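You operate a simulated robot arm through the tools that you are given. There is no shell and no other tool. Be economical: measure what you need, move in short steps, check, and stop when the job is done.

You run a simulated two-armed robot. Do the job below in one go: nothing can be reset, and whatever is moved stays where it is left.

## Task
Take the purple brush and put it on top of the square plate. Put the lid tub on top of the round plate. Take the lid off the peach tub on the top of the steel table and lay it down there. Put the white tub that says "fine sugar" from the steel bench top on top of the yellow label roll there and the white tub that says "cane sugar" on the top of the light box. Put the red brush on the top of the pump bench away on the brush ledge. Take the filter cartridge from the trolley deck and put it on the bench beside the capper. Open the upper bench drawer, fetch the sealed jar from the top of the pump bench and set it in the inside of the upper bench drawer and shut the drawer again. Any order will do. Set down upright: white tub, sealed jar.

It is judged by the outcome, as a careful person would: the job done as asked, and still so three seconds after it is handed in. It fails if anything else is knocked over, pushed out of place, dropped, spilled or broken. A push-on lid holds only when it is set on centred and level and pressed home; a screw cap is set on level and turned clockwise until tight.

## Robot
Two 6-joint arms with two-finger grippers on one trunk, on a base that drives. Base frame: it is fixed to the floor where the robot stands at the start and does not move with it; the origin is under the middle of the robot, x ahead of it, y to its left, z up; the surface under the hand at the start is at about z = 0.9. Readings come in m, degrees, newtons and seconds.
The left shoulder is at the start at [0.03, 0.178, 0.988], the right one opposite. With the tool pointing down near the work surface each hand reaches from about 0.1 to 0.84 m from the robot's upright axis, wherever it stands, measured 20 degrees to its own side. Places, roughly: bench beside the capper (20x15 cm) [-9.4, 5.54, 0.84]; brush ledge (18x57 cm) [0.54, 0.06, 1]; filter cartridge [-11, 1.75, 1]; inside of the upper bench drawer [-4.3, 5.8, 0.7]; label roll (9x9x5 cm) [0.4, 5.6, 0.9]; lid tub [-2, -3, 1]; purple brush (15x6x10 cm) [0.5, 0, 1]; red brush (15x6x10 cm) [-4.1, 6, 0.8]; round plate (17x17x6 cm) [0.3, -0.6, 0.9]; sealed jar [-6.25, 5.75, 0.75]; square plate (16x16x6 cm) [0.3, -0.4, 0.9]; top of the light box (16x16 cm) [0.18, 5.88, 0.92]; tub [-2, -3, 1]; upper bench drawer [-4.3, 5.7, 0.7]; white tub [0.25, 5.5, 1]. Payload 2.54 kg a hand.
The TCP of each hand is the grasp point between the finger pads, 0.03 m short of the fingertips. In the tool frame z runs along the fingers and y along their closing line. Largest opening 0.116 m; the body of the gripper starts 0.095 m behind the TCP.
Orientation is told as [roll, pitch, yaw] about the base's x, y, z axes, in that order, counted from this pose: with the fingers straight down and closing along the base's y, the tool's x points along the base's -x, its y along +y and its z along -z.

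## Interface
- The arms move only by the tool jog_arm. It takes "left_steps", "right_steps" or both (then of equal length, played together; a hand with none holds still); each is a list that holds one entry, the list of rows, each a list of 7 numbers: the shift along the tool's x, y, z in m, then the turn, a rotation vector about the tool's x, y, z in degrees, then the opening in per cent of the stroke, from 0 (shut) to 100 (fully open). In form: [[[tx, ty, tz, ax, ay, az, gripper], ...]]. A call has 1 to 20 rows; each row shifts and turns the commanded pose from where the row before left it, along the tool's axes as they then stand. Rows are played at 5 a second. More than 0.05 m and 8.6 degrees between two rows, or a gripper value outside its range, and nothing of the call is played. Where a pose cannot be reached the arm comes as near as it can. A force on the tool above 40 N (or 10 N above the force at the start of the call, whichever is more), or a blocked arm, ends the call early, and 0.2 s more pass. Each finger travels about 0.153 m/s and halts on what it meets, pressing with about 26 N; the grip force reading is that of the motor and also rises with nothing between the fingers. The clock runs only during rows and for 0.2 s after the last one: add rows that do not move to give the fingers time. The reply holds the time, the measured pose of the TCP, the force on the tool along the base axes, the opening and the grip force, in the units named above and with some noise, with the torque about the TCP (base axes, N m) and any sound that the robot's microphone picked up.
- Cameras (640 x 400 px; columns grow to the right, rows downward): "scene" is now at [0.0337, -0.0371, 1.7022]; the picture's right is [-0.50, -0.86, 0.00], its down [-0.70, 0.41, -0.58] and it looks along [0.50, -0.29, -0.81] (base axes); focal length 290 px, centre (320, 200). "left" rides on the left gripper at [0.069, 0.015, -0.122] in its tool frame; the picture's right is [-0.21, 0.98, 0.00], its down [-0.83, -0.18, -0.53] and it looks along [-0.52, -0.11, 0.85] (tool axes); focal length 251 px, centre (320, 200). "right" rides on the right gripper at [0.069, -0.015, -0.122] in its tool frame; the picture's right is [0.21, 0.98, 0.00], its down [-0.83, 0.18, -0.53] and it looks along [-0.52, 0.11, 0.85] (tool axes); focal length 251 px, centre (320, 200). There is no depth. A picture from a camera that has moved, and an enlarged one, comes with that camera's place and axes in the base frame and with its lens.
- capture(camera): a new picture of that camera. It takes no simulated time.
- raise_lower(by): slides the trunk up (or, below 0, down) by that many m; the arms and the scene camera ride with it, the base frame stays. It gives what a move gives, with no picture.
- base_move(legs): drives the robot by 1 to 6 legs, each [ahead, left, turn to the left] in m, m and degrees, along the robot's own axes; the way and the turn of a leg run together, so that a leg with both is an arc; at most 1.5 m and 180 degrees a leg. The arms and the cameras ride along, it lands a little off, and it stops where it bumps. It gives what a move gives.
- aim_head(pan, tilt): turns the head with the scene camera to pan (to the left, within 143 degrees either way) and tilt (down, from -29 to 69), counted from straight ahead of the robot. It gives what a move gives.
- zoom(camera, box): a new picture of the part [left, top, right, bottom] of that camera's present view, enlarged. It takes no simulated time.
- job_done(): hands the job in; it is judged then, once.

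Go step by step. Nothing tells you exact positions but the pictures and the camera data: compare them with the known pose of the tool, close in by small moves and look again before you grip or let go. The budget is 493 turns and 248 pictures, counting those below and the enlarged ones. Unless the task says otherwise, let go and move clear before handing in.

The tools are called after ">>>" as a command line: name --argument value ..., lists and objects as JSON in quotes. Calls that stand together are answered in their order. jog_arm: Moves the arms, as the interface text tells. Its arguments: {"type":"object","properties":{"left_steps":{"type":"array","items":{"type":"array","items":{"type":"array","items":{"type":"number"}}}},"right_steps":{"type":"array","items":{"type":"array","items":{"type":"array","items":{"type":"number"}}}}},"required":[]} The other tools are called the same way: raise_lower (by) slides the trunk up or down; base_move (legs) drives the base; aim_head (pan, tilt) turns the head that bears the scene camera; capture (camera) takes a picture; zoom (camera, box) takes an enlarged picture of a part of a camera's view; job_done () hands the job in.

At the start:

```text
time: 0.0
left_tool_pos: [0.5761, 0.0112, 1.2795]
left_tool_rot: [0.0, 0.1, -0.1]
left_force: [0.7, 0.0, -0.2]
left_torque: [0.02, 0.0, -0.01]
left_opening: 0.1159
left_grasp_force: 0.1
right_tool_pos: [0.3162, -0.2908, 1.2067]
right_tool_rot: [0.0, 0.0, 0.0]
right_force: [0.6, 0.3, 0.2]
right_torque: [-0.03, 0.0, 0.0]
right_opening: 0.1161
right_grasp_force: 0.1
trunk travel left (down, up): [-0.2, 0.34]
robot x, y, heading: [0.0009, -0.0019, -0.1]
head pan, tilt: [-30.2, 54.5]
```

scene: 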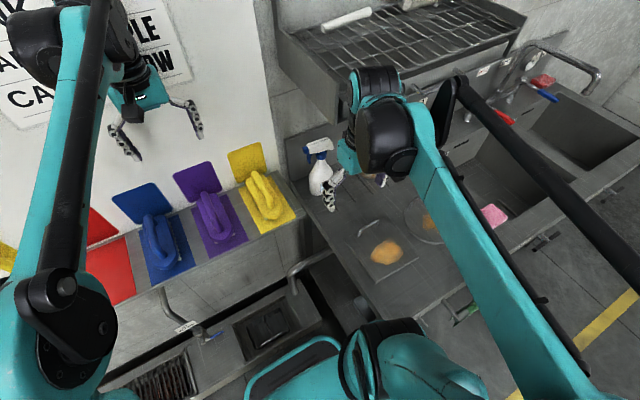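
right: 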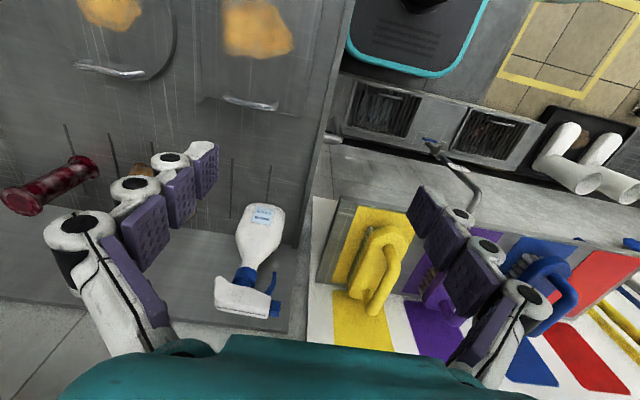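
left: 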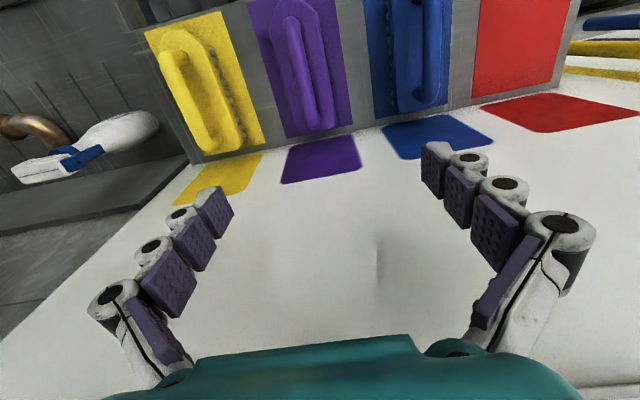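

I see a brush ledge with yellow, purple and blue brushes ahead of me, and the plates to my right front. I'll look closer at the plates and the purple brush.

>>> zoom --camera "scene" --box '[300, 130, 500, 330]'

>>> zoom --camera "scene" --box '[80, 120, 320, 320]'

>>> zoom --camera "left" --box '[140, 0, 460, 200]'

```text
2.00 times, centred on (400, 230) of scene
camera zoom: at [0.0337, -0.0371, 1.7022], right [-0.5, -0.86, 0.0], down [-0.7, 0.41, -0.58], along [0.5, -0.29, -0.81], focal length 580 px, centre (160, 140)
```

zoom: 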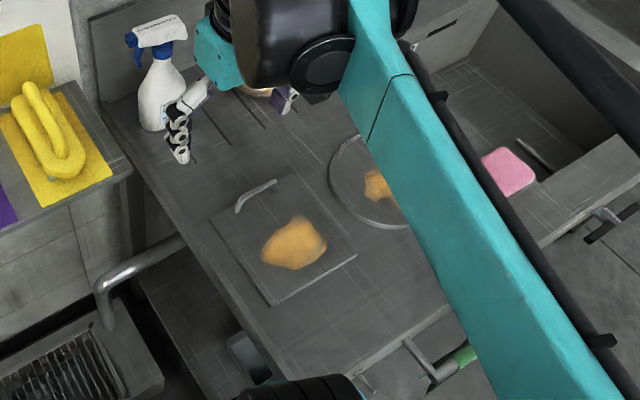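

```text
2.00 times, centred on (200, 220) of scene
camera zoom: at [0.0337, -0.0371, 1.7022], right [-0.5, -0.86, 0.0], down [-0.7, 0.41, -0.58], along [0.5, -0.29, -0.81], focal length 580 px, centre (560, 160)
```

zoom: 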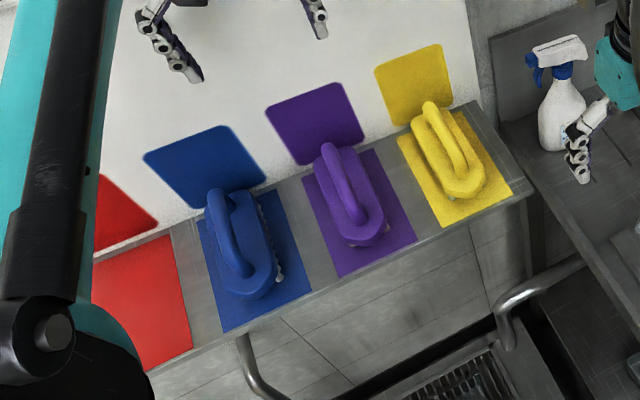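

```text
2.00 times, centred on (300, 100) of left
camera zoom: at [0.5065, 0.027, 1.4023], right [0.21, 0.98, 0.0], down [0.83, -0.18, 0.53], along [0.52, -0.11, -0.85], focal length 503 px, centre (360, 400)
```

zoom: 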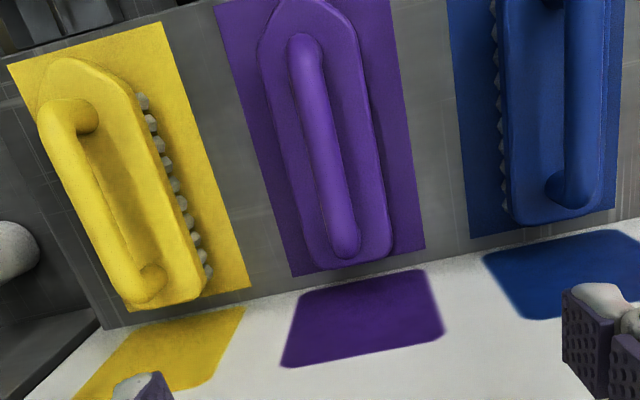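

The purple brush's handle runs along x, centred near (0.54, 0.0, 1.05). I'll clear the left arm aside and bring the right hand above the brush.

>>> jog_arm --left_steps '[[[0.012, 0.035, 0, 0, 0, 0, 100], [0.012, 0.035, 0, 0, 0, 0, 100], [0.012, 0.035, 0, 0, 0, 0, 100], [0.012, 0.035, 0, 0, 0, 0, 100], [0.012, 0.035, 0, 0, 0, 0, 100], [0.012, 0.035, 0, 0, 0, 0, 100], [0.012, 0.035, 0, 0, 0, 0, 100], [0.012, 0.035, 0, 0, 0, 0, 100]]]' --right_steps '[[[-0.0275, 0.036, 0, 0, 0, 0, 100], [-0.0275, 0.036, 0, 0, 0, 0, 100], [-0.0275, 0.036, 0, 0, 0, 0, 100], [-0.0275, 0.036, 0, 0, 0, 0, 100], [-0.0275, 0.036, 0, 0, 0, 0, 100], [-0.0275, 0.036, 0, 0, 0, 0, 100], [-0.0275, 0.036, 0, 0, 0, 0, 100], [-0.0275, 0.036, 0, 0, 0, 0, 100]]]'

>>> capture --camera "right"

>>> capture --camera "scene"

```text
time: 1.8
left_tool_pos: [0.4808, 0.293, 1.2798]
left_tool_rot: [-0.1, 0.1, 0.0]
left_force: [-0.5, 0.3, 0.0]
left_torque: [-0.08, 0.0, 0.02]
left_opening: 0.116
left_grasp_force: 0.2
right_tool_pos: [0.5369, 0.0001, 1.2051]
right_tool_rot: [-0.1, 0.1, 0.1]
right_force: [0.7, 0.2, -1.3]
right_torque: [-0.05, 0.04, 0.01]
right_opening: 0.116
right_grasp_force: 0.1
trunk travel left (down, up): [-0.2, 0.34]
robot x, y, heading: [-0.0031, -0.0002, -0.0]
head pan, tilt: [-30.2, 54.5]
```

```text
241 pictures are left
camera right: at [0.466, -0.0135, 1.3275], right [-0.21, 0.98, 0.0], down [0.83, 0.18, 0.53], along [0.52, 0.11, -0.85], focal length 251 px, centre (320, 200)
```

right: 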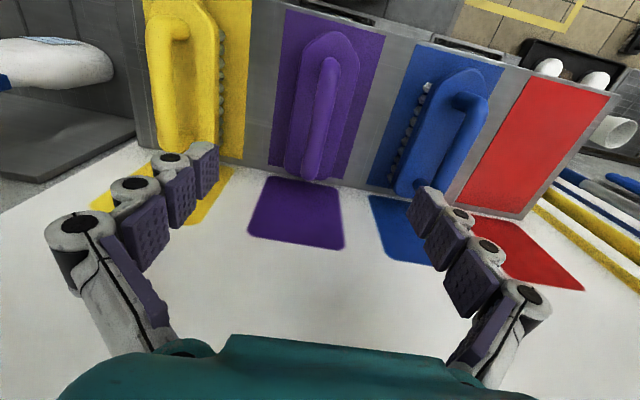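

```text
240 pictures are left
camera scene: at [0.0351, -0.0343, 1.7022], right [-0.5, -0.86, 0.0], down [-0.7, 0.41, -0.58], along [0.5, -0.29, -0.81], focal length 290 px, centre (320, 200)
```

scene: 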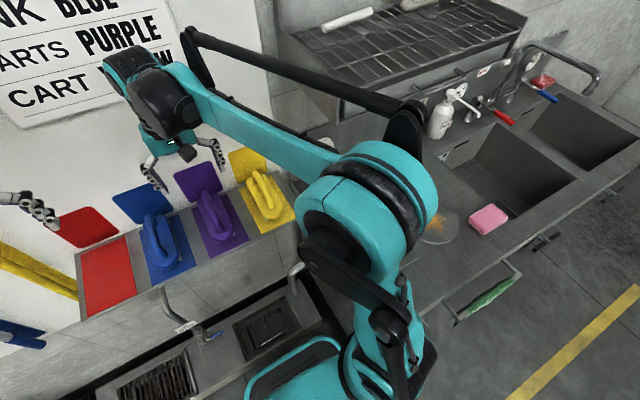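

The right hand is over the purple brush. I'll lower part way and look again.

>>> jog_arm --right_steps '[[[0, -0.004, 0.04, 0, 0, 0, 100], [0, 0, 0.04, 0, 0, 0, 100], [0, 0, 0.03, 0, 0, 0, 100]]]'

>>> capture --camera "right"

>>> zoom --camera "scene" --box '[80, 120, 320, 270]'

```text
time: 2.6
left_tool_pos: [0.4802, 0.2904, 1.2799]
left_tool_rot: [0.0, 0.0, -0.1]
left_force: [0.9, 0.2, 0.0]
left_torque: [0.0, 0.01, -0.02]
left_opening: 0.1157
left_grasp_force: 0.0
right_tool_pos: [0.536, -0.0079, 1.0947]
right_tool_rot: [0.0, 0.0, 0.0]
right_force: [0.2, 0.0, 0.1]
right_torque: [-0.01, -0.02, 0.0]
right_opening: 0.1159
right_grasp_force: 0.0
trunk travel left (down, up): [-0.2, 0.34]
robot x, y, heading: [0.0035, 0.0036, -0.0]
head pan, tilt: [-30.2, 54.5]
```

```text
239 pictures are left
camera right: at [0.4655, -0.0214, 1.2165], right [-0.21, 0.98, 0.0], down [0.83, 0.18, 0.53], along [0.52, 0.11, -0.85], focal length 251 px, centre (320, 200)
```

right: 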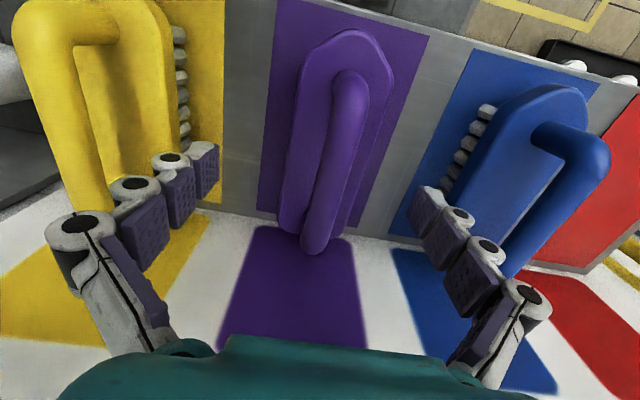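

```text
2.67 times, centred on (200, 195) of scene
camera zoom: at [0.0344, -0.0369, 1.7022], right [-0.5, -0.86, 0.0], down [-0.7, 0.41, -0.58], along [0.5, -0.29, -0.81], focal length 774 px, centre (640, 213)
```

zoom: 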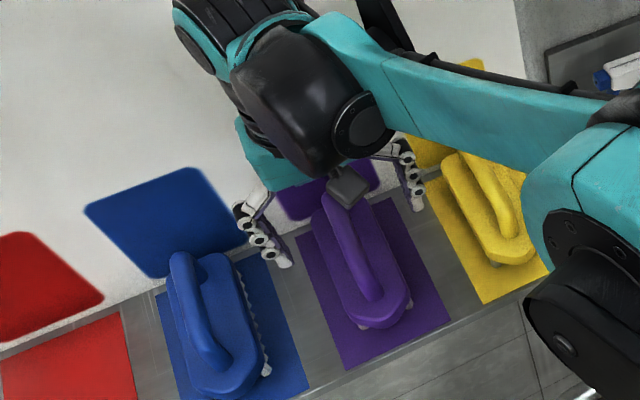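

The handle crest sits at about z 1.07 and the ledge at 1.01. I'll lower to 1.06 and close.

>>> jog_arm --right_steps '[[[0, 0.006, 0.0, 0, 0, 0, 75], [0, 0, 0.017, 0, 0, 0, 70], [0, 0, 0.017, 0, 0, 0, 70], [0, 0, 0, 0, 0, 0, 40], [0, 0, 0, 0, 0, 0, 10], [0, 0, 0, 0, 0, 0, 0], [0, 0, 0, 0, 0, 0, 0], [0, 0, 0, 0, 0, 0, 0]]]'

>>> capture --camera "right"

```text
time: 4.4
left_tool_pos: [0.4799, 0.2912, 1.2801]
left_tool_rot: [0.0, -0.1, 0.0]
left_force: [0.1, -0.2, -0.3]
left_torque: [-0.02, -0.01, 0.01]
left_opening: 0.1155
left_grasp_force: 0.1
right_tool_pos: [0.5369, -0.0017, 1.061]
right_tool_rot: [0.1, 0.0, -0.1]
right_force: [2.3, 0.3, 3.3]
right_torque: [0.16, -0.03, -0.03]
right_opening: 0.0594
right_grasp_force: 26.2
trunk travel left (down, up): [-0.2, 0.34]
robot x, y, heading: [-0.0015, -0.001, 0.1]
head pan, tilt: [-30.2, 54.5]
```

```text
237 pictures are left
camera right: at [0.4653, -0.0149, 1.1828], right [-0.21, 0.98, 0.0], down [0.83, 0.18, 0.53], along [0.52, 0.11, -0.85], focal length 251 px, centre (320, 200)
```

right: 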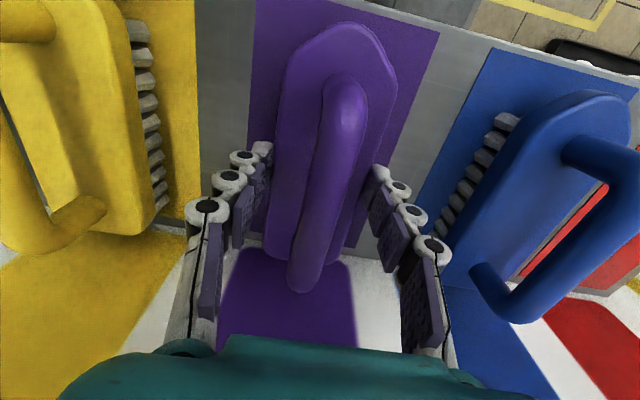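

The brush is gripped by its body (0.059 m). I lift it, carry it over to the square plate and look there.

>>> jog_arm --right_steps '[[[0, 0, -0.03, 0, 0, 0, 0], [0, 0, -0.04, 0, 0, 0, 0], [0, 0, -0.04, 0, 0, 0, 0], [0, 0, -0.04, 0, 0, 0, 0], [0.02, -0.02, -0.02, 0, 0, 0, 0], [0.025, -0.035, 0, 0, 0, 0, 0], [0.025, -0.035, 0, 0, 0, 0, 0], [0.025, -0.035, 0, 0, 0, 0, 0], [0.025, -0.035, 0, 0, 0, 0, 0], [0.025, -0.035, 0, 0, 0, 0, 0], [0.025, -0.035, 0, 0, 0, 0, 0], [0.025, -0.035, 0, 0, 0, 0, 0], [0.025, -0.035, 0, 0, 0, 0, 0], [0.025, -0.035, 0, 0, 0, 0, 0], [0.025, -0.035, 0, 0, 0, 0, 0]]]'

>>> capture --camera "right"

>>> capture --camera "scene"

```text
time: 7.6
left_tool_pos: [0.4805, 0.2892, 1.2819]
left_tool_rot: [0.1, 0.1, -0.1]
left_force: [0.3, 0.5, -0.3]
left_torque: [-0.01, -0.02, 0.0]
left_opening: 0.116
left_grasp_force: 0.1
right_tool_pos: [0.2677, -0.373, 1.2321]
right_tool_rot: [0.0, 0.0, -0.1]
right_force: [-0.9, 0.7, -1.0]
right_torque: [0.02, -0.02, 0.01]
right_opening: 0.0594
right_grasp_force: 25.8
trunk travel left (down, up): [-0.2, 0.34]
robot x, y, heading: [-0.0022, 0.0021, -0.1]
head pan, tilt: [-30.2, 54.5]
```

```text
236 pictures are left
camera right: at [0.1971, -0.3875, 1.3529], right [-0.21, 0.98, 0.0], down [0.83, 0.18, 0.53], along [0.52, 0.12, -0.85], focal length 251 px, centre (320, 200)
```

right: 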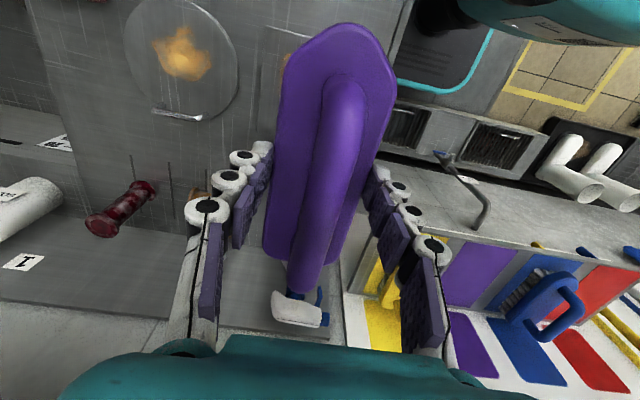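

```text
235 pictures are left
camera scene: at [0.0334, -0.0379, 1.7022], right [-0.5, -0.86, 0.0], down [-0.7, 0.41, -0.58], along [0.5, -0.29, -0.81], focal length 290 px, centre (320, 200)
```

scene: 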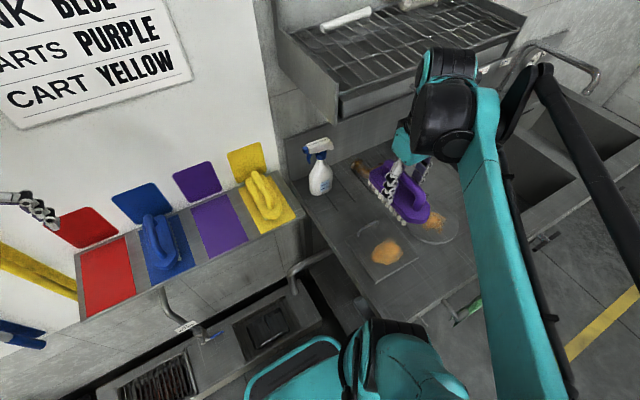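

I'm near the plate with the brush held level. I'll turn it 90° so it lies along y, clear of the plate's handle.

>>> jog_arm --right_steps '[[[0, 0, 0, 0, 0, 8.2, 0], [0, 0, 0, 0, 0, 8.2, 0], [0, 0, 0, 0, 0, 8.2, 0], [0, 0, 0, 0, 0, 8.2, 0], [0, 0, 0, 0, 0, 8.2, 0], [0, 0, 0, 0, 0, 8.2, 0], [0, 0, 0, 0, 0, 8.2, 0], [0, 0, 0, 0, 0, 8.2, 0], [0, 0, 0, 0, 0, 8.2, 0], [0, 0, 0, 0, 0, 8.2, 0], [0, 0, 0, 0, 0, 8.0, 0]]]'

>>> capture --camera "right"

>>> capture --camera "scene"

```text
time: 10.0
left_tool_pos: [0.4788, 0.2899, 1.2797]
left_tool_rot: [0.0, 0.0, 0.0]
left_force: [0.8, -0.2, 0.3]
left_torque: [-0.03, 0.02, 0.01]
left_opening: 0.116
left_grasp_force: 0.0
right_tool_pos: [0.2652, -0.3713, 1.2324]
right_tool_rot: [-0.1, 0.0, -90.2]
right_force: [0.1, 0.6, -1.8]
right_torque: [0.03, 0.03, -0.03]
right_opening: 0.0591
right_grasp_force: 25.8
trunk travel left (down, up): [-0.2, 0.34]
robot x, y, heading: [0.0022, 0.0005, 0.0]
head pan, tilt: [-30.2, 54.5]
```

```text
234 pictures are left
camera right: at [0.2494, -0.3005, 1.3532], right [0.98, 0.21, 0.0], down [0.18, -0.83, 0.53], along [0.11, -0.52, -0.85], focal length 251 px, centre (320, 200)
```

right: 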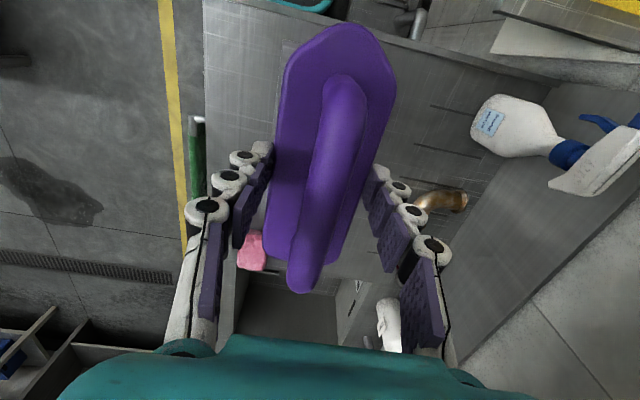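

```text
233 pictures are left
camera scene: at [0.0338, -0.0371, 1.7022], right [-0.5, -0.86, 0.0], down [-0.7, 0.41, -0.58], along [0.5, -0.29, -0.81], focal length 290 px, centre (320, 200)
```

scene: 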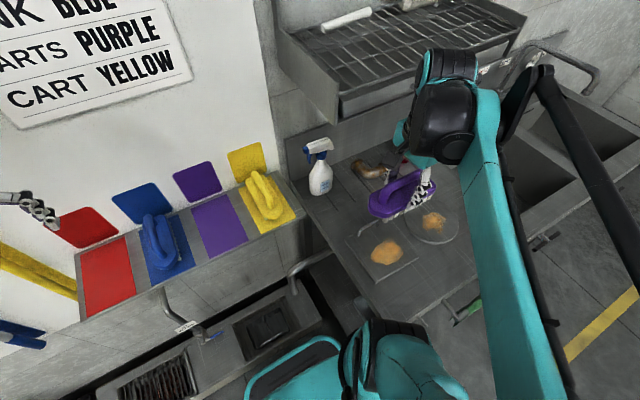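

Brush is turned. I shift to y −0.397, lower to a clear height and look.

>>> jog_arm --right_steps '[[[-0.025, -0.002, 0.03, 0, 0, 0, 0], [0, 0, 0.045, 0, 0, 0, 0], [0, 0, 0.045, 0, 0, 0, 0], [0, 0, 0.045, 0, 0, 0, 0], [0, 0, 0.025, 0, 0, 0, 0]]]'

>>> zoom --camera "scene" --box '[300, 130, 500, 330]'

>>> capture --camera "right"

```text
time: 11.2
left_tool_pos: [0.4804, 0.2897, 1.2804]
left_tool_rot: [0.1, 0.1, 0.0]
left_force: [0.3, 0.3, 0.0]
left_torque: [0.04, 0.0, 0.0]
left_opening: 0.1159
left_grasp_force: 0.1
right_tool_pos: [0.2648, -0.3981, 1.0416]
right_tool_rot: [0.0, 0.0, -90.1]
right_force: [0.0, 0.5, -1.8]
right_torque: [0.02, -0.01, 0.04]
right_opening: 0.0592
right_grasp_force: 25.6
trunk travel left (down, up): [-0.2, 0.34]
robot x, y, heading: [0.001, 0.0015, 0.1]
head pan, tilt: [-30.2, 54.5]
```

```text
2.00 times, centred on (400, 230) of scene
camera zoom: at [0.0341, -0.0376, 1.7022], right [-0.5, -0.86, 0.0], down [-0.7, 0.41, -0.58], along [0.5, -0.29, -0.81], focal length 580 px, centre (160, 140)
```

zoom: 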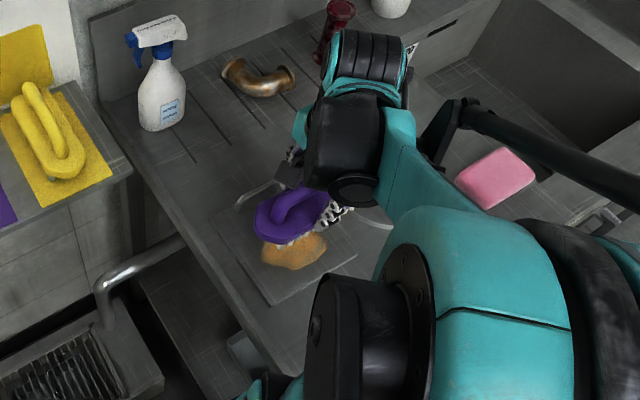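

```text
231 pictures are left
camera right: at [0.2484, -0.3278, 1.1642], right [0.98, 0.21, 0.0], down [0.18, -0.83, 0.53], along [0.11, -0.52, -0.85], focal length 251 px, centre (320, 200)
```

right: 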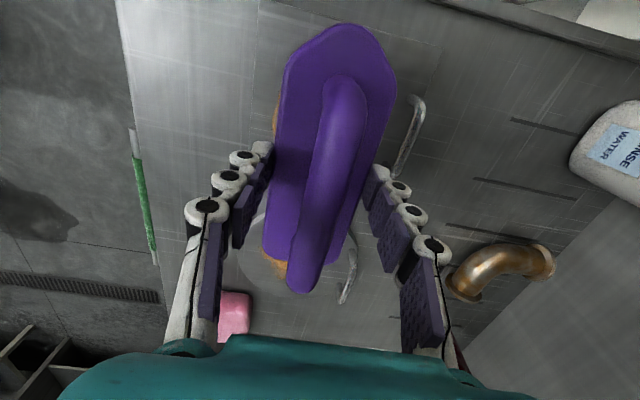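

>>> jog_arm --right_steps '[[[0, -0.004, 0.03, 0, 0, 0, 0], [0, 0, 0.025, 0, 0, 0, 0], [0, 0, 0, 0, 0, 0, 0]]]'

>>> zoom --camera "scene" --box '[340, 190, 440, 290]'

```text
time: 12.0
left_tool_pos: [0.4783, 0.2917, 1.2809]
left_tool_rot: [0.0, 0.0, 0.0]
left_force: [-0.5, 0.3, -0.8]
left_torque: [-0.03, 0.0, -0.03]
left_opening: 0.1162
left_grasp_force: 0.1
right_tool_pos: [0.2595, -0.3977, 0.9869]
right_tool_rot: [0.0, 0.0, -90.0]
right_force: [0.1, -0.1, -1.4]
right_torque: [0.03, -0.02, 0.01]
right_opening: 0.0592
right_grasp_force: 25.7
trunk travel left (down, up): [-0.2, 0.34]
robot x, y, heading: [0.003, 0.0021, 0.1]
head pan, tilt: [-30.2, 54.5]
```

```text
4.00 times, centred on (390, 240) of scene
camera zoom: at [0.0333, -0.0367, 1.7023], right [-0.5, -0.86, 0.0], down [-0.7, 0.41, -0.58], along [0.5, -0.29, -0.81], focal length 1160 px, centre (40, 40)
```

zoom: 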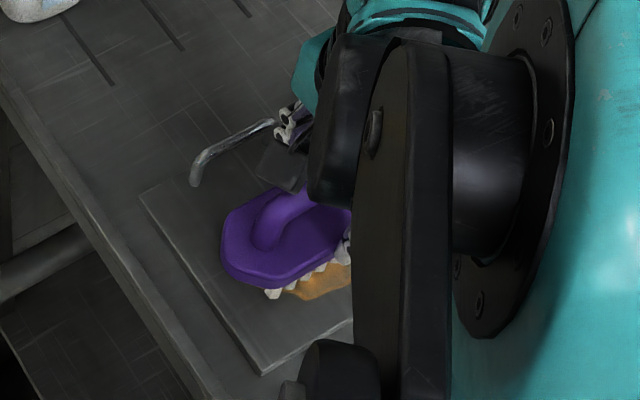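

>>> jog_arm --right_steps '[[[0, 0, 0.007, 0, 0, 0, 0], [0, 0, 0.007, 0, 0, 0, 0], [0, 0, 0, 0, 0, 0, 0]]]'

```text
time: 12.8
left_tool_pos: [0.4797, 0.2909, 1.2797]
left_tool_rot: [0.0, -0.1, 0.1]
left_force: [-0.3, -0.3, 0.6]
left_torque: [0.02, 0.01, 0.02]
left_opening: 0.1159
left_grasp_force: 0.1
right_tool_pos: [0.2593, -0.3954, 0.9739]
right_tool_rot: [0.1, 0.0, -90.1]
right_force: [0.2, -0.2, -1.2]
right_torque: [0.01, -0.01, 0.0]
right_opening: 0.0592
right_grasp_force: 26.4
trunk travel left (down, up): [-0.2, 0.34]
robot x, y, heading: [0.0001, -0.0018, 0.1]
head pan, tilt: [-30.2, 54.5]
```

>>> jog_arm --right_steps '[[[0, 0, 0.004, 0, 0, 0, 0], [0, 0, 0.004, 0, 0, 0, 0], [0, 0, 0.004, 0, 0, 0, 0], [0, 0, 0, 0, 0, 0, 0]]]'

>>> zoom --camera "scene" --box '[340, 190, 440, 290]'

```text
time: 13.8
left_tool_pos: [0.4787, 0.2919, 1.2819]
left_tool_rot: [0.1, 0.0, 0.0]
left_force: [0.9, 0.0, 0.2]
left_torque: [-0.01, -0.05, 0.02]
left_opening: 0.1158
left_grasp_force: 0.0
right_tool_pos: [0.259, -0.3948, 0.9631]
right_tool_rot: [0.1, -0.2, -90.0]
right_force: [-1.0, -2.0, 19.5]
right_torque: [0.03, 0.05, -0.01]
right_opening: 0.0595
right_grasp_force: 26.3
trunk travel left (down, up): [-0.2, 0.34]
robot x, y, heading: [0.0005, 0.0001, -0.0]
head pan, tilt: [-30.2, 54.5]
```

```text
4.00 times, centred on (390, 240) of scene
camera zoom: at [0.0325, -0.0358, 1.7023], right [-0.5, -0.86, 0.0], down [-0.7, 0.41, -0.58], along [0.5, -0.29, -0.81], focal length 1160 px, centre (40, 40)
```

zoom: 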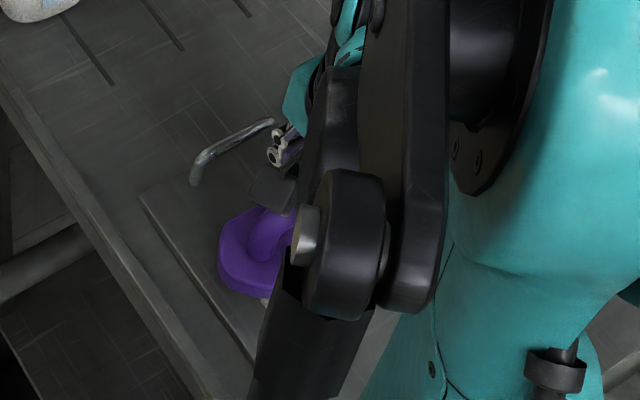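

The brush touches the plate (about 20 N). I ease off and release modestly, keeping clear of the plate's handle.

>>> jog_arm --right_steps '[[[0, 0, -0.003, 0, 0, 0, 0], [0, 0, 0, 0, 0, 0, 66], [0, 0, 0, 0, 0, 0, 66], [0, 0, 0, 0, 0, 0, 66], [0, 0, -0.03, 0, 0, 0, 66], [0, 0, -0.04, 0, 0, 0, 66], [0, 0, -0.04, 0, 0, 0, 66], [0, 0, -0.045, 0, 0, 0, 66], [0, 0, -0.045, 0, 0, 0, 66], [0, 0, -0.045, 0, 0, 0, 66]]]'

>>> capture --camera "right"

>>> capture --camera "scene"

```text
time: 16.0
left_tool_pos: [0.4799, 0.2906, 1.2806]
left_tool_rot: [0.0, 0.0, 0.0]
left_force: [-0.2, 0.3, -0.4]
left_torque: [-0.02, -0.03, 0.02]
left_opening: 0.116
left_grasp_force: 0.1
right_tool_pos: [0.2588, -0.396, 1.212]
right_tool_rot: [0.0, -0.2, -90.1]
right_force: [0.5, -1.2, 0.4]
right_torque: [-0.03, -0.01, 0.02]
right_opening: 0.0764
right_grasp_force: 0.1
trunk travel left (down, up): [-0.2, 0.34]
robot x, y, heading: [-0.0012, 0.0015, -0.0]
head pan, tilt: [-30.2, 54.5]
```

```text
228 pictures are left
camera right: at [0.2421, -0.3261, 1.3328], right [0.98, 0.21, 0.0], down [0.18, -0.83, 0.53], along [0.11, -0.52, -0.85], focal length 251 px, centre (320, 200)
```

right: 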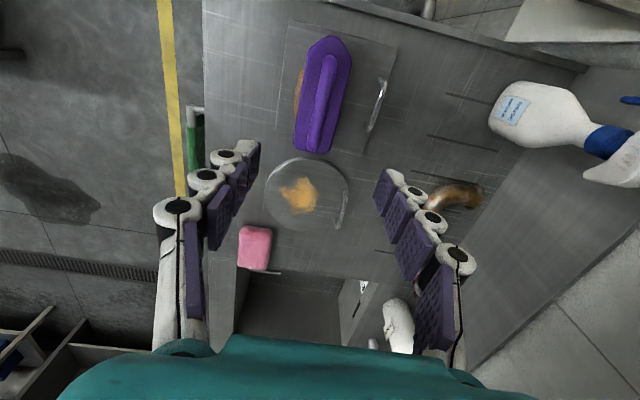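

```text
227 pictures are left
camera scene: at [0.0333, -0.0364, 1.7023], right [-0.5, -0.86, 0.0], down [-0.7, 0.41, -0.58], along [0.5, -0.29, -0.81], focal length 290 px, centre (320, 200)
```

scene: 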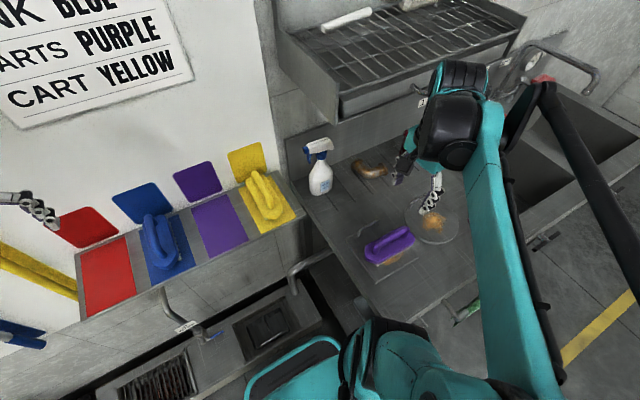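

>>> zoom --camera "right" --box '[250, 0, 410, 240]'

```text
1.67 times, centred on (330, 120) of right
camera zoom: at [0.2421, -0.3261, 1.3328], right [0.98, 0.21, 0.0], down [0.18, -0.83, 0.53], along [0.11, -0.52, -0.85], focal length 419 px, centre (303, 333)
```

zoom: 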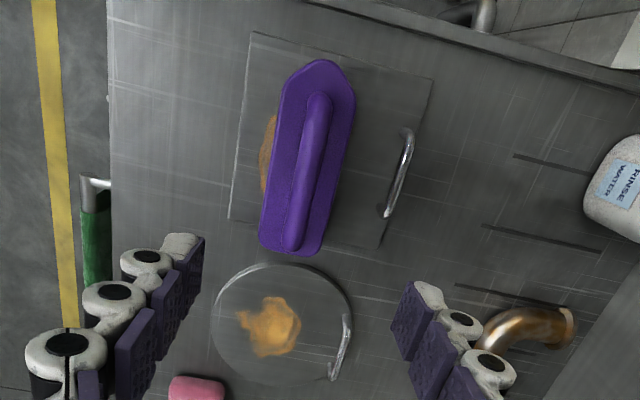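

The brush lies well on the square plate. Next is the lid tub around (-2,-3); I look around for the way there first.

>>> aim_head --pan -120 --tilt 20

>>> capture --camera "scene"

>>> aim_head --pan 130 --tilt 20

>>> capture --camera "scene"

```text
time: 17.6
left_tool_pos: [0.4794, 0.2917, 1.2813]
left_tool_rot: [-0.1, -0.1, 0.0]
left_force: [0.6, -0.4, -0.2]
left_torque: [-0.03, 0.01, -0.01]
left_opening: 0.116
left_grasp_force: 0.0
right_tool_pos: [0.2604, -0.3969, 1.2099]
right_tool_rot: [0.0, 0.0, -89.9]
right_force: [-0.7, 1.0, 0.3]
right_torque: [0.02, -0.03, 0.01]
right_opening: 0.0768
right_grasp_force: 0.1
trunk travel left (down, up): [-0.2, 0.34]
robot x, y, heading: [-0.0015, 0.0015, -0.1]
head pan, tilt: [-120.0, 20.0]
```

```text
225 pictures are left
camera scene: at [-0.0755, -0.0812, 1.7537], right [-0.87, 0.5, 0.0], down [0.17, 0.3, -0.94], along [-0.47, -0.81, -0.34], focal length 290 px, centre (320, 200)
```

scene: 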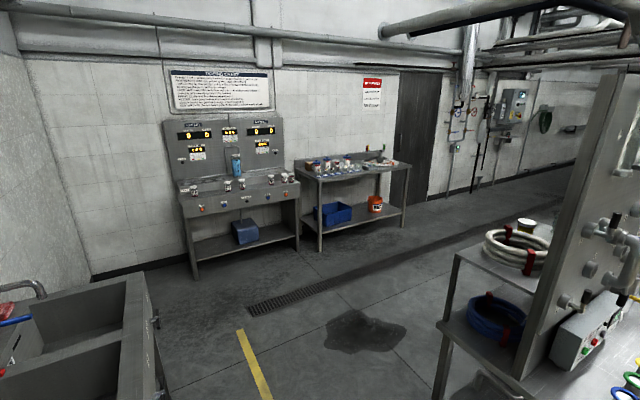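

```text
time: 21.1
left_tool_pos: [0.4804, 0.2905, 1.2803]
left_tool_rot: [0.0, -0.1, 0.0]
left_force: [0.2, 0.4, 0.4]
left_torque: [0.01, -0.02, 0.02]
left_opening: 0.1162
left_grasp_force: 0.1
right_tool_pos: [0.2591, -0.3967, 1.2097]
right_tool_rot: [0.1, 0.0, -90.0]
right_force: [0.3, -0.3, 0.2]
right_torque: [0.01, -0.02, 0.01]
right_opening: 0.0769
right_grasp_force: 0.1
trunk travel left (down, up): [-0.2, 0.34]
robot x, y, heading: [-0.0024, -0.0005, -0.3]
head pan, tilt: [130.0, 20.0]
```

```text
224 pictures are left
camera scene: at [-0.0888, 0.0709, 1.7538], right [0.77, 0.64, 0.0], down [0.22, -0.26, -0.94], along [-0.6, 0.72, -0.34], focal length 290 px, centre (320, 200)
```

scene: 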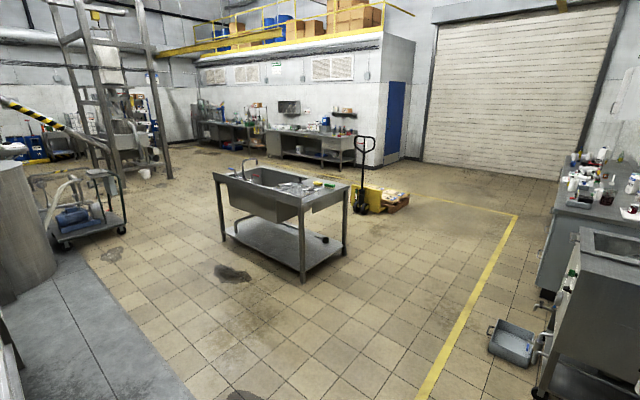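

>>> aim_head --pan -128 --tilt 15

>>> zoom --camera "scene" --box '[200, 130, 400, 280]'

```text
time: 24.8
left_tool_pos: [0.4787, 0.2918, 1.2808]
left_tool_rot: [0.0, 0.0, 0.0]
left_force: [-0.4, 0.5, 0.2]
left_torque: [0.01, 0.01, 0.01]
left_opening: 0.1161
left_grasp_force: 0.0
right_tool_pos: [0.2582, -0.397, 1.2103]
right_tool_rot: [0.0, 0.0, -90.0]
right_force: [0.1, -0.3, -0.4]
right_torque: [0.02, -0.01, 0.01]
right_opening: 0.0763
right_grasp_force: 0.1
trunk travel left (down, up): [-0.2, 0.34]
robot x, y, heading: [-0.0007, -0.0002, -0.3]
head pan, tilt: [-128.0, 15.0]
```

```text
2.67 times, centred on (300, 205) of scene
camera zoom: at [-0.0865, -0.0741, 1.7619], right [-0.79, 0.62, 0.0], down [0.16, 0.2, -0.97], along [-0.59, -0.76, -0.26], focal length 774 px, centre (373, 187)
```

zoom: 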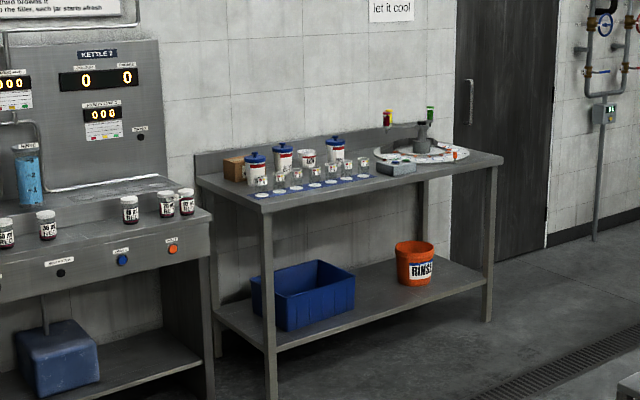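

The steel table with tubs is at about (-2.1, -3.0), front edge y ≈ -2.67. I'll back off, turn right and drive toward it by the free floor.

>>> base_move --legs '[[-0.6, 0, 0], [0, 0, -90], [1.5, 0, 0], [0.1, -1.4, 0]]'

>>> aim_head --pan 0 --tilt 30

>>> capture --camera "scene"

```text
time: 28.0
left_tool_pos: [-0.1075, 0.2918, 1.2821]
left_tool_rot: [0.0, -0.2, -0.1]
left_force: [-0.1, 0.0, 0.0]
left_torque: [-0.02, -0.11, 0.0]
left_opening: 0.1161
left_grasp_force: 0.0
right_tool_pos: [-0.3286, -0.3983, 1.211]
right_tool_rot: [0.0, 0.1, -90.1]
right_force: [-0.5, 0.0, -0.3]
right_torque: [0.0, -0.08, 0.01]
right_opening: 0.0765
right_grasp_force: 0.1
trunk travel left (down, up): [-0.2, 0.34]
robot x, y, heading: [-0.5826, 0.003, -0.1]
head pan, tilt: [-128.0, 15.0]
stopped in leg 1: the robot was blocked; the commanded pose is now the measured one
```

```text
time: 30.1
left_tool_pos: [-0.1037, 0.2901, 1.2816]
left_tool_rot: [0.1, 0.1, -0.1]
left_force: [0.5, 0.4, -0.6]
left_torque: [0.0, -0.01, -0.03]
left_opening: 0.1159
left_grasp_force: 0.1
right_tool_pos: [-0.3266, -0.3965, 1.2099]
right_tool_rot: [0.0, 0.0, -90.1]
right_force: [-0.6, 0.4, 0.2]
right_torque: [-0.01, 0.01, 0.02]
right_opening: 0.0767
right_grasp_force: 0.0
trunk travel left (down, up): [-0.2, 0.34]
robot x, y, heading: [-0.5857, -0.0029, -0.1]
head pan, tilt: [0.0, 30.0]
```

```text
222 pictures are left
camera scene: at [-0.5234, -0.0001, 1.7377], right [0.0, -1.0, 0.0], down [-0.5, 0.0, -0.87], along [0.87, 0.0, -0.5], focal length 290 px, centre (320, 200)
```

scene: 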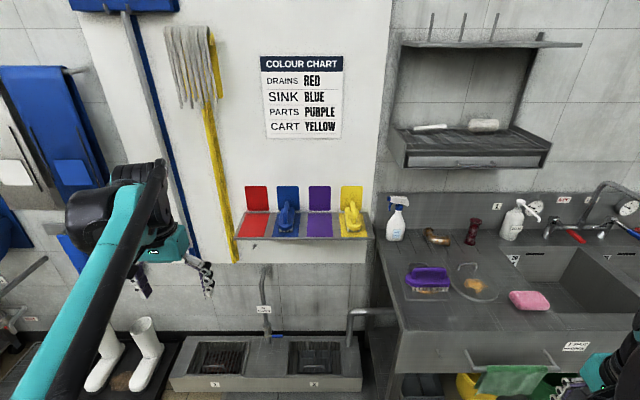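

Something stopped the base behind me. I look there.

>>> aim_head --pan 143 --tilt 55

>>> capture --camera "scene"

>>> aim_head --pan -143 --tilt 55

>>> capture --camera "scene"

```text
time: 32.4
left_tool_pos: [-0.1054, 0.2908, 1.2807]
left_tool_rot: [0.1, 0.1, -0.1]
left_force: [-0.3, 0.5, -0.5]
left_torque: [0.0, -0.04, 0.01]
left_opening: 0.1159
left_grasp_force: 0.0
right_tool_pos: [-0.3266, -0.3972, 1.21]
right_tool_rot: [-0.1, 0.1, -90.1]
right_force: [-0.4, 0.8, -0.7]
right_torque: [0.02, 0.04, -0.02]
right_opening: 0.0768
right_grasp_force: 0.1
trunk travel left (down, up): [-0.2, 0.34]
robot x, y, heading: [-0.5859, -0.0015, -0.3]
head pan, tilt: [143.0, 55.0]
```

```text
221 pictures are left
camera scene: at [-0.6714, 0.0436, 1.7017], right [0.6, 0.8, 0.0], down [0.65, -0.49, -0.57], along [-0.46, 0.35, -0.82], focal length 290 px, centre (320, 200)
```

scene: 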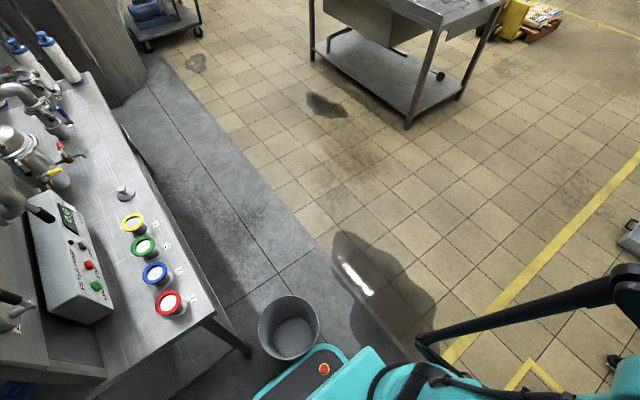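

```text
time: 36.3
left_tool_pos: [-0.1043, 0.2898, 1.2805]
left_tool_rot: [0.0, 0.0, 0.0]
left_force: [0.8, 0.1, 0.4]
left_torque: [0.0, -0.01, -0.03]
left_opening: 0.1159
left_grasp_force: 0.1
right_tool_pos: [-0.3261, -0.3972, 1.2103]
right_tool_rot: [-0.1, 0.0, -90.0]
right_force: [-0.9, 0.1, -0.1]
right_torque: [0.03, 0.04, 0.0]
right_opening: 0.0766
right_grasp_force: 0.1
trunk travel left (down, up): [-0.2, 0.34]
robot x, y, heading: [-0.585, -0.0013, -0.1]
head pan, tilt: [-143.0, 55.0]
```

```text
220 pictures are left
camera scene: at [-0.6715, -0.0432, 1.7017], right [-0.6, 0.8, 0.0], down [0.65, 0.49, -0.57], along [-0.46, -0.34, -0.82], focal length 290 px, centre (320, 200)
```

scene: 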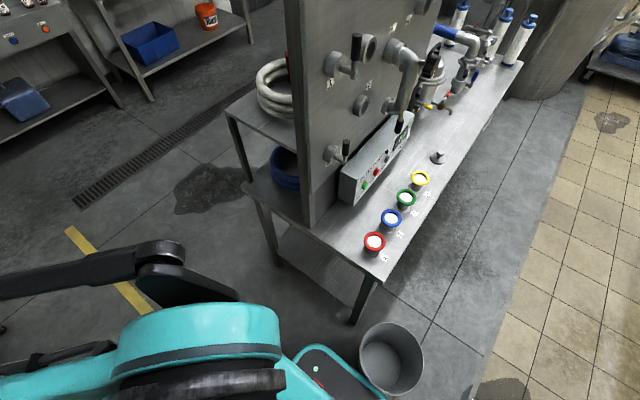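

A grey bucket and the valve bench are behind me; the corridor between bench end (x≈-1.03) and sink is about 1.1 m. I tuck the hands, go forward to x≈-0.42, then turn and drive.

>>> jog_arm --left_steps '[[[0.04, -0.013, 0, 0, 0, 0, 100], [0.04, -0.013, 0, 0, 0, 0, 100], [0.04, -0.013, 0, 0, 0, 0, 100], [0, 0, 0, 0, 0, 0, 100]]]' --right_steps '[[[0.037, 0.015, 0, 0, 0, 0, 66], [0.037, 0.015, 0, 0, 0, 0, 66], [0.037, 0.015, 0, 0, 0, 0, 66], [0.037, 0.015, 0, 0, 0, 0, 66]]]'

>>> base_move --legs '[[0.14, 0, 0], [0, 0, -90], [1.4, 0, 0]]'

>>> aim_head --pan -40 --tilt 35

>>> capture --camera "scene"

```text
time: 37.3
left_tool_pos: [-0.2242, 0.2538, 1.28]
left_tool_rot: [0.0, 0.0, -0.2]
left_force: [-0.7, -0.2, 0.0]
left_torque: [-0.04, 0.06, 0.03]
left_opening: 0.1164
left_grasp_force: 0.1
right_tool_pos: [-0.2642, -0.2473, 1.21]
right_tool_rot: [-0.1, 0.0, -90.1]
right_force: [-0.4, 0.2, 0.0]
right_torque: [0.01, 0.05, 0.01]
right_opening: 0.0768
right_grasp_force: 0.0
trunk travel left (down, up): [-0.2, 0.34]
robot x, y, heading: [-0.5836, 0.0001, 0.2]
head pan, tilt: [-143.0, 55.0]
```

```text
time: 49.0
left_tool_pos: [-0.2381, -1.7651, 1.2805]
left_tool_rot: [0.0, -0.1, -92.6]
left_force: [-0.1, -0.4, 0.6]
left_torque: [0.01, 0.03, 0.03]
left_opening: 0.1159
left_grasp_force: 0.0
right_tool_pos: [-0.7379, -1.7043, 1.2116]
right_tool_rot: [0.0, 0.1, 177.4]
right_force: [0.2, 0.3, 0.3]
right_torque: [0.04, 0.0, 0.0]
right_opening: 0.0765
right_grasp_force: 0.0
trunk travel left (down, up): [-0.2, 0.34]
robot x, y, heading: [-0.4721, -1.3954, -92.5]
head pan, tilt: [-143.0, 55.0]
```

```text
time: 50.8
left_tool_pos: [-0.2375, -1.7656, 1.2797]
left_tool_rot: [0.0, 0.0, -92.7]
left_force: [0.0, 0.6, 0.1]
left_torque: [0.01, -0.01, -0.01]
left_opening: 0.1162
left_grasp_force: 0.0
right_tool_pos: [-0.7385, -1.7041, 1.2103]
right_tool_rot: [0.0, 0.0, 177.5]
right_force: [0.1, 0.2, 1.0]
right_torque: [-0.01, 0.01, -0.01]
right_opening: 0.0769
right_grasp_force: 0.1
trunk travel left (down, up): [-0.2, 0.34]
robot x, y, heading: [-0.4749, -1.3956, -92.6]
head pan, tilt: [-40.0, 35.0]
```

```text
219 pictures are left
camera scene: at [-0.5329, -1.4311, 1.7299], right [-0.74, 0.68, 0.0], down [0.39, 0.42, -0.82], along [-0.55, -0.6, -0.57], focal length 290 px, centre (320, 200)
```

scene: 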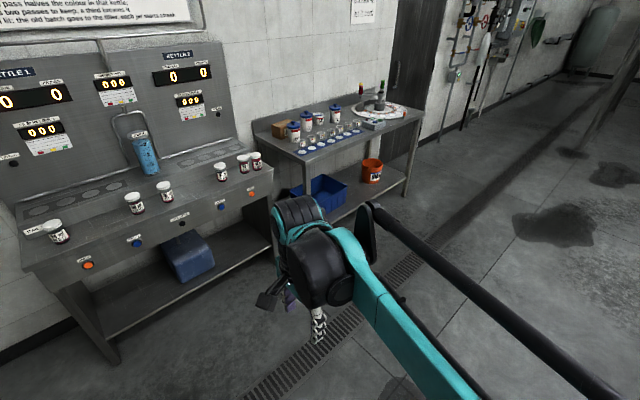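

The route is free. I drive right and closer to the steel table.

>>> base_move --legs '[[0, 0, 2.6], [0.3, -1.4, 0]]'

>>> aim_head --pan 0 --tilt 35

>>> capture --camera "scene"

```text
time: 58.3
left_tool_pos: [-1.61, -2.055, 1.2811]
left_tool_rot: [0.0, 0.0, -89.3]
left_force: [0.7, 0.9, -0.1]
left_torque: [0.01, -0.01, 0.0]
left_opening: 0.1158
left_grasp_force: 0.0
right_tool_pos: [-2.1132, -2.0212, 1.2101]
right_tool_rot: [0.0, 0.1, -179.4]
right_force: [-0.9, -0.6, -0.6]
right_torque: [0.02, -0.01, 0.03]
right_opening: 0.0763
right_grasp_force: 0.0
trunk travel left (down, up): [-0.2, 0.34]
robot x, y, heading: [-1.8686, -1.7001, -89.4]
head pan, tilt: [-40.0, 35.0]
```

```text
time: 59.4
left_tool_pos: [-1.6125, -2.0543, 1.2806]
left_tool_rot: [-0.1, 0.0, -89.4]
left_force: [-0.9, 0.3, 0.7]
left_torque: [0.03, -0.02, 0.01]
left_opening: 0.1159
left_grasp_force: 0.0
right_tool_pos: [-2.1116, -2.0211, 1.2109]
right_tool_rot: [0.0, 0.0, -179.4]
right_force: [-0.3, 0.4, -0.5]
right_torque: [0.02, -0.02, 0.0]
right_opening: 0.0765
right_grasp_force: 0.0
trunk travel left (down, up): [-0.2, 0.34]
robot x, y, heading: [-1.864, -1.6995, -89.6]
head pan, tilt: [0.0, 35.0]
```

```text
218 pictures are left
camera scene: at [-1.867, -1.7575, 1.7299], right [-1.0, -0.01, 0.0], down [-0.01, 0.57, -0.82], along [0.01, -0.82, -0.57], focal length 290 px, centre (320, 200)
```

scene: 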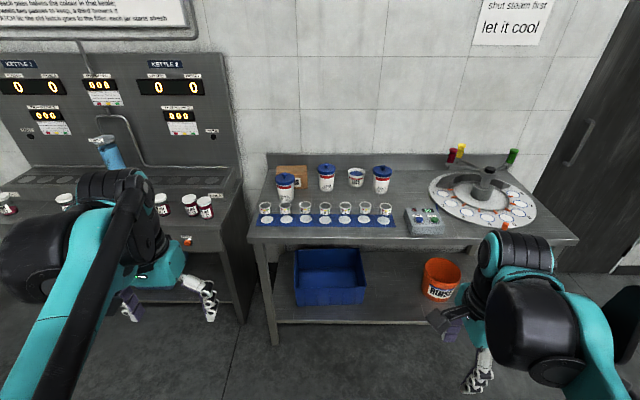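

>>> zoom --camera "scene" --box '[240, 145, 450, 265]'

>>> zoom --camera "scene" --box '[260, 145, 340, 225]'

>>> zoom --camera "scene" --box '[330, 145, 410, 225]'

```text
3.05 times, centred on (345, 205) of scene
camera zoom: at [-1.867, -1.7575, 1.7299], right [-1.0, -0.01, 0.0], down [-0.01, 0.57, -0.82], along [0.01, -0.82, -0.57], focal length 884 px, centre (244, 185)
```

zoom: 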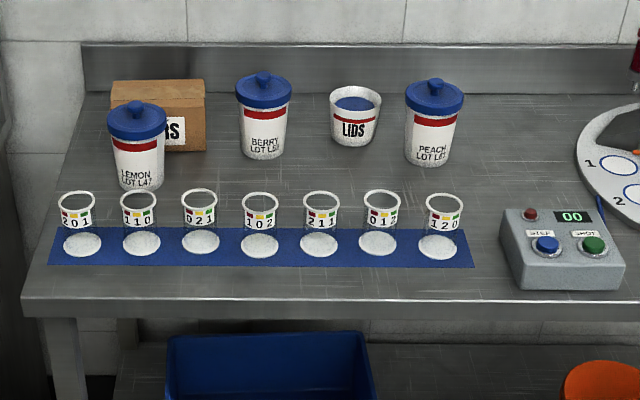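

```text
5.00 times, centred on (300, 185) of scene
camera zoom: at [-1.867, -1.7575, 1.7299], right [-1.0, -0.01, 0.0], down [-0.01, 0.57, -0.82], along [0.01, -0.82, -0.57], focal length 1450 px, centre (420, 275)
```

zoom: 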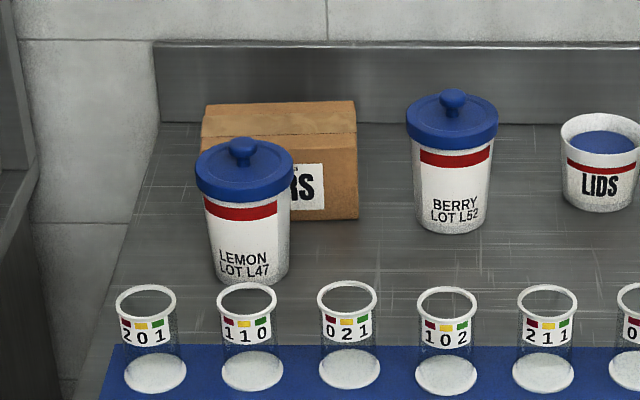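

```text
5.00 times, centred on (370, 185) of scene
camera zoom: at [-1.867, -1.7575, 1.7299], right [-1.0, -0.01, 0.0], down [-0.01, 0.57, -0.82], along [0.01, -0.82, -0.57], focal length 1450 px, centre (70, 275)
```

zoom: 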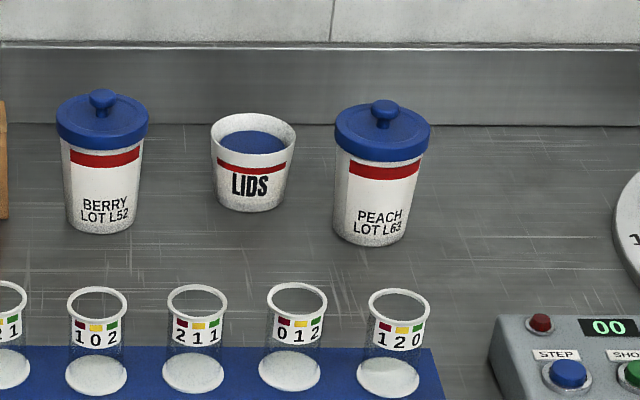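

The LIDS tub stands at about (-2.05,-3.11), the peach tub at (-2.17,-3.06), with the table top near z 0.89. I move in front of the peach tub to pull its lid with one hand while the other holds the tub.

>>> base_move --legs '[[0, 0, -0.4], [0.52, -0.3, 0]]'

>>> aim_head --pan 0 --tilt 45

>>> capture --camera "scene"

```text
time: 63.1
left_tool_pos: [-1.9147, -2.5813, 1.2797]
left_tool_rot: [0.0, 0.1, -90.5]
left_force: [-0.4, 0.9, 0.1]
left_torque: [0.0, -0.06, 0.0]
left_opening: 0.1161
left_grasp_force: 0.1
right_tool_pos: [-2.4164, -2.5375, 1.2115]
right_tool_rot: [-0.1, 0.0, 179.4]
right_force: [-0.4, 0.5, -0.1]
right_torque: [0.02, -0.04, 0.01]
right_opening: 0.0766
right_grasp_force: 0.0
trunk travel left (down, up): [-0.2, 0.34]
robot x, y, heading: [-2.1646, -2.22, -90.5]
head pan, tilt: [0.0, 35.0]
```

```text
time: 63.8
left_tool_pos: [-1.915, -2.5812, 1.2807]
left_tool_rot: [0.1, 0.0, -90.5]
left_force: [0.3, -0.6, -0.4]
left_torque: [0.01, -0.01, -0.02]
left_opening: 0.1162
left_grasp_force: 0.1
right_tool_pos: [-2.4149, -2.5379, 1.2098]
right_tool_rot: [-0.1, 0.0, 179.5]
right_force: [0.6, 0.3, -0.2]
right_torque: [-0.03, 0.03, 0.02]
right_opening: 0.0768
right_grasp_force: 0.0
trunk travel left (down, up): [-0.2, 0.34]
robot x, y, heading: [-2.167, -2.2206, -90.4]
head pan, tilt: [0.0, 45.0]
```

```text
214 pictures are left
camera scene: at [-2.1641, -2.272, 1.7151], right [-1.0, 0.01, 0.0], down [0.01, 0.71, -0.71], along [-0.01, -0.71, -0.71], focal length 290 px, centre (320, 200)
```

scene: 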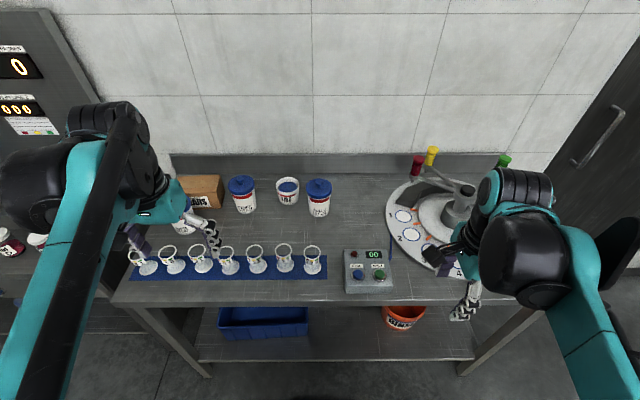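

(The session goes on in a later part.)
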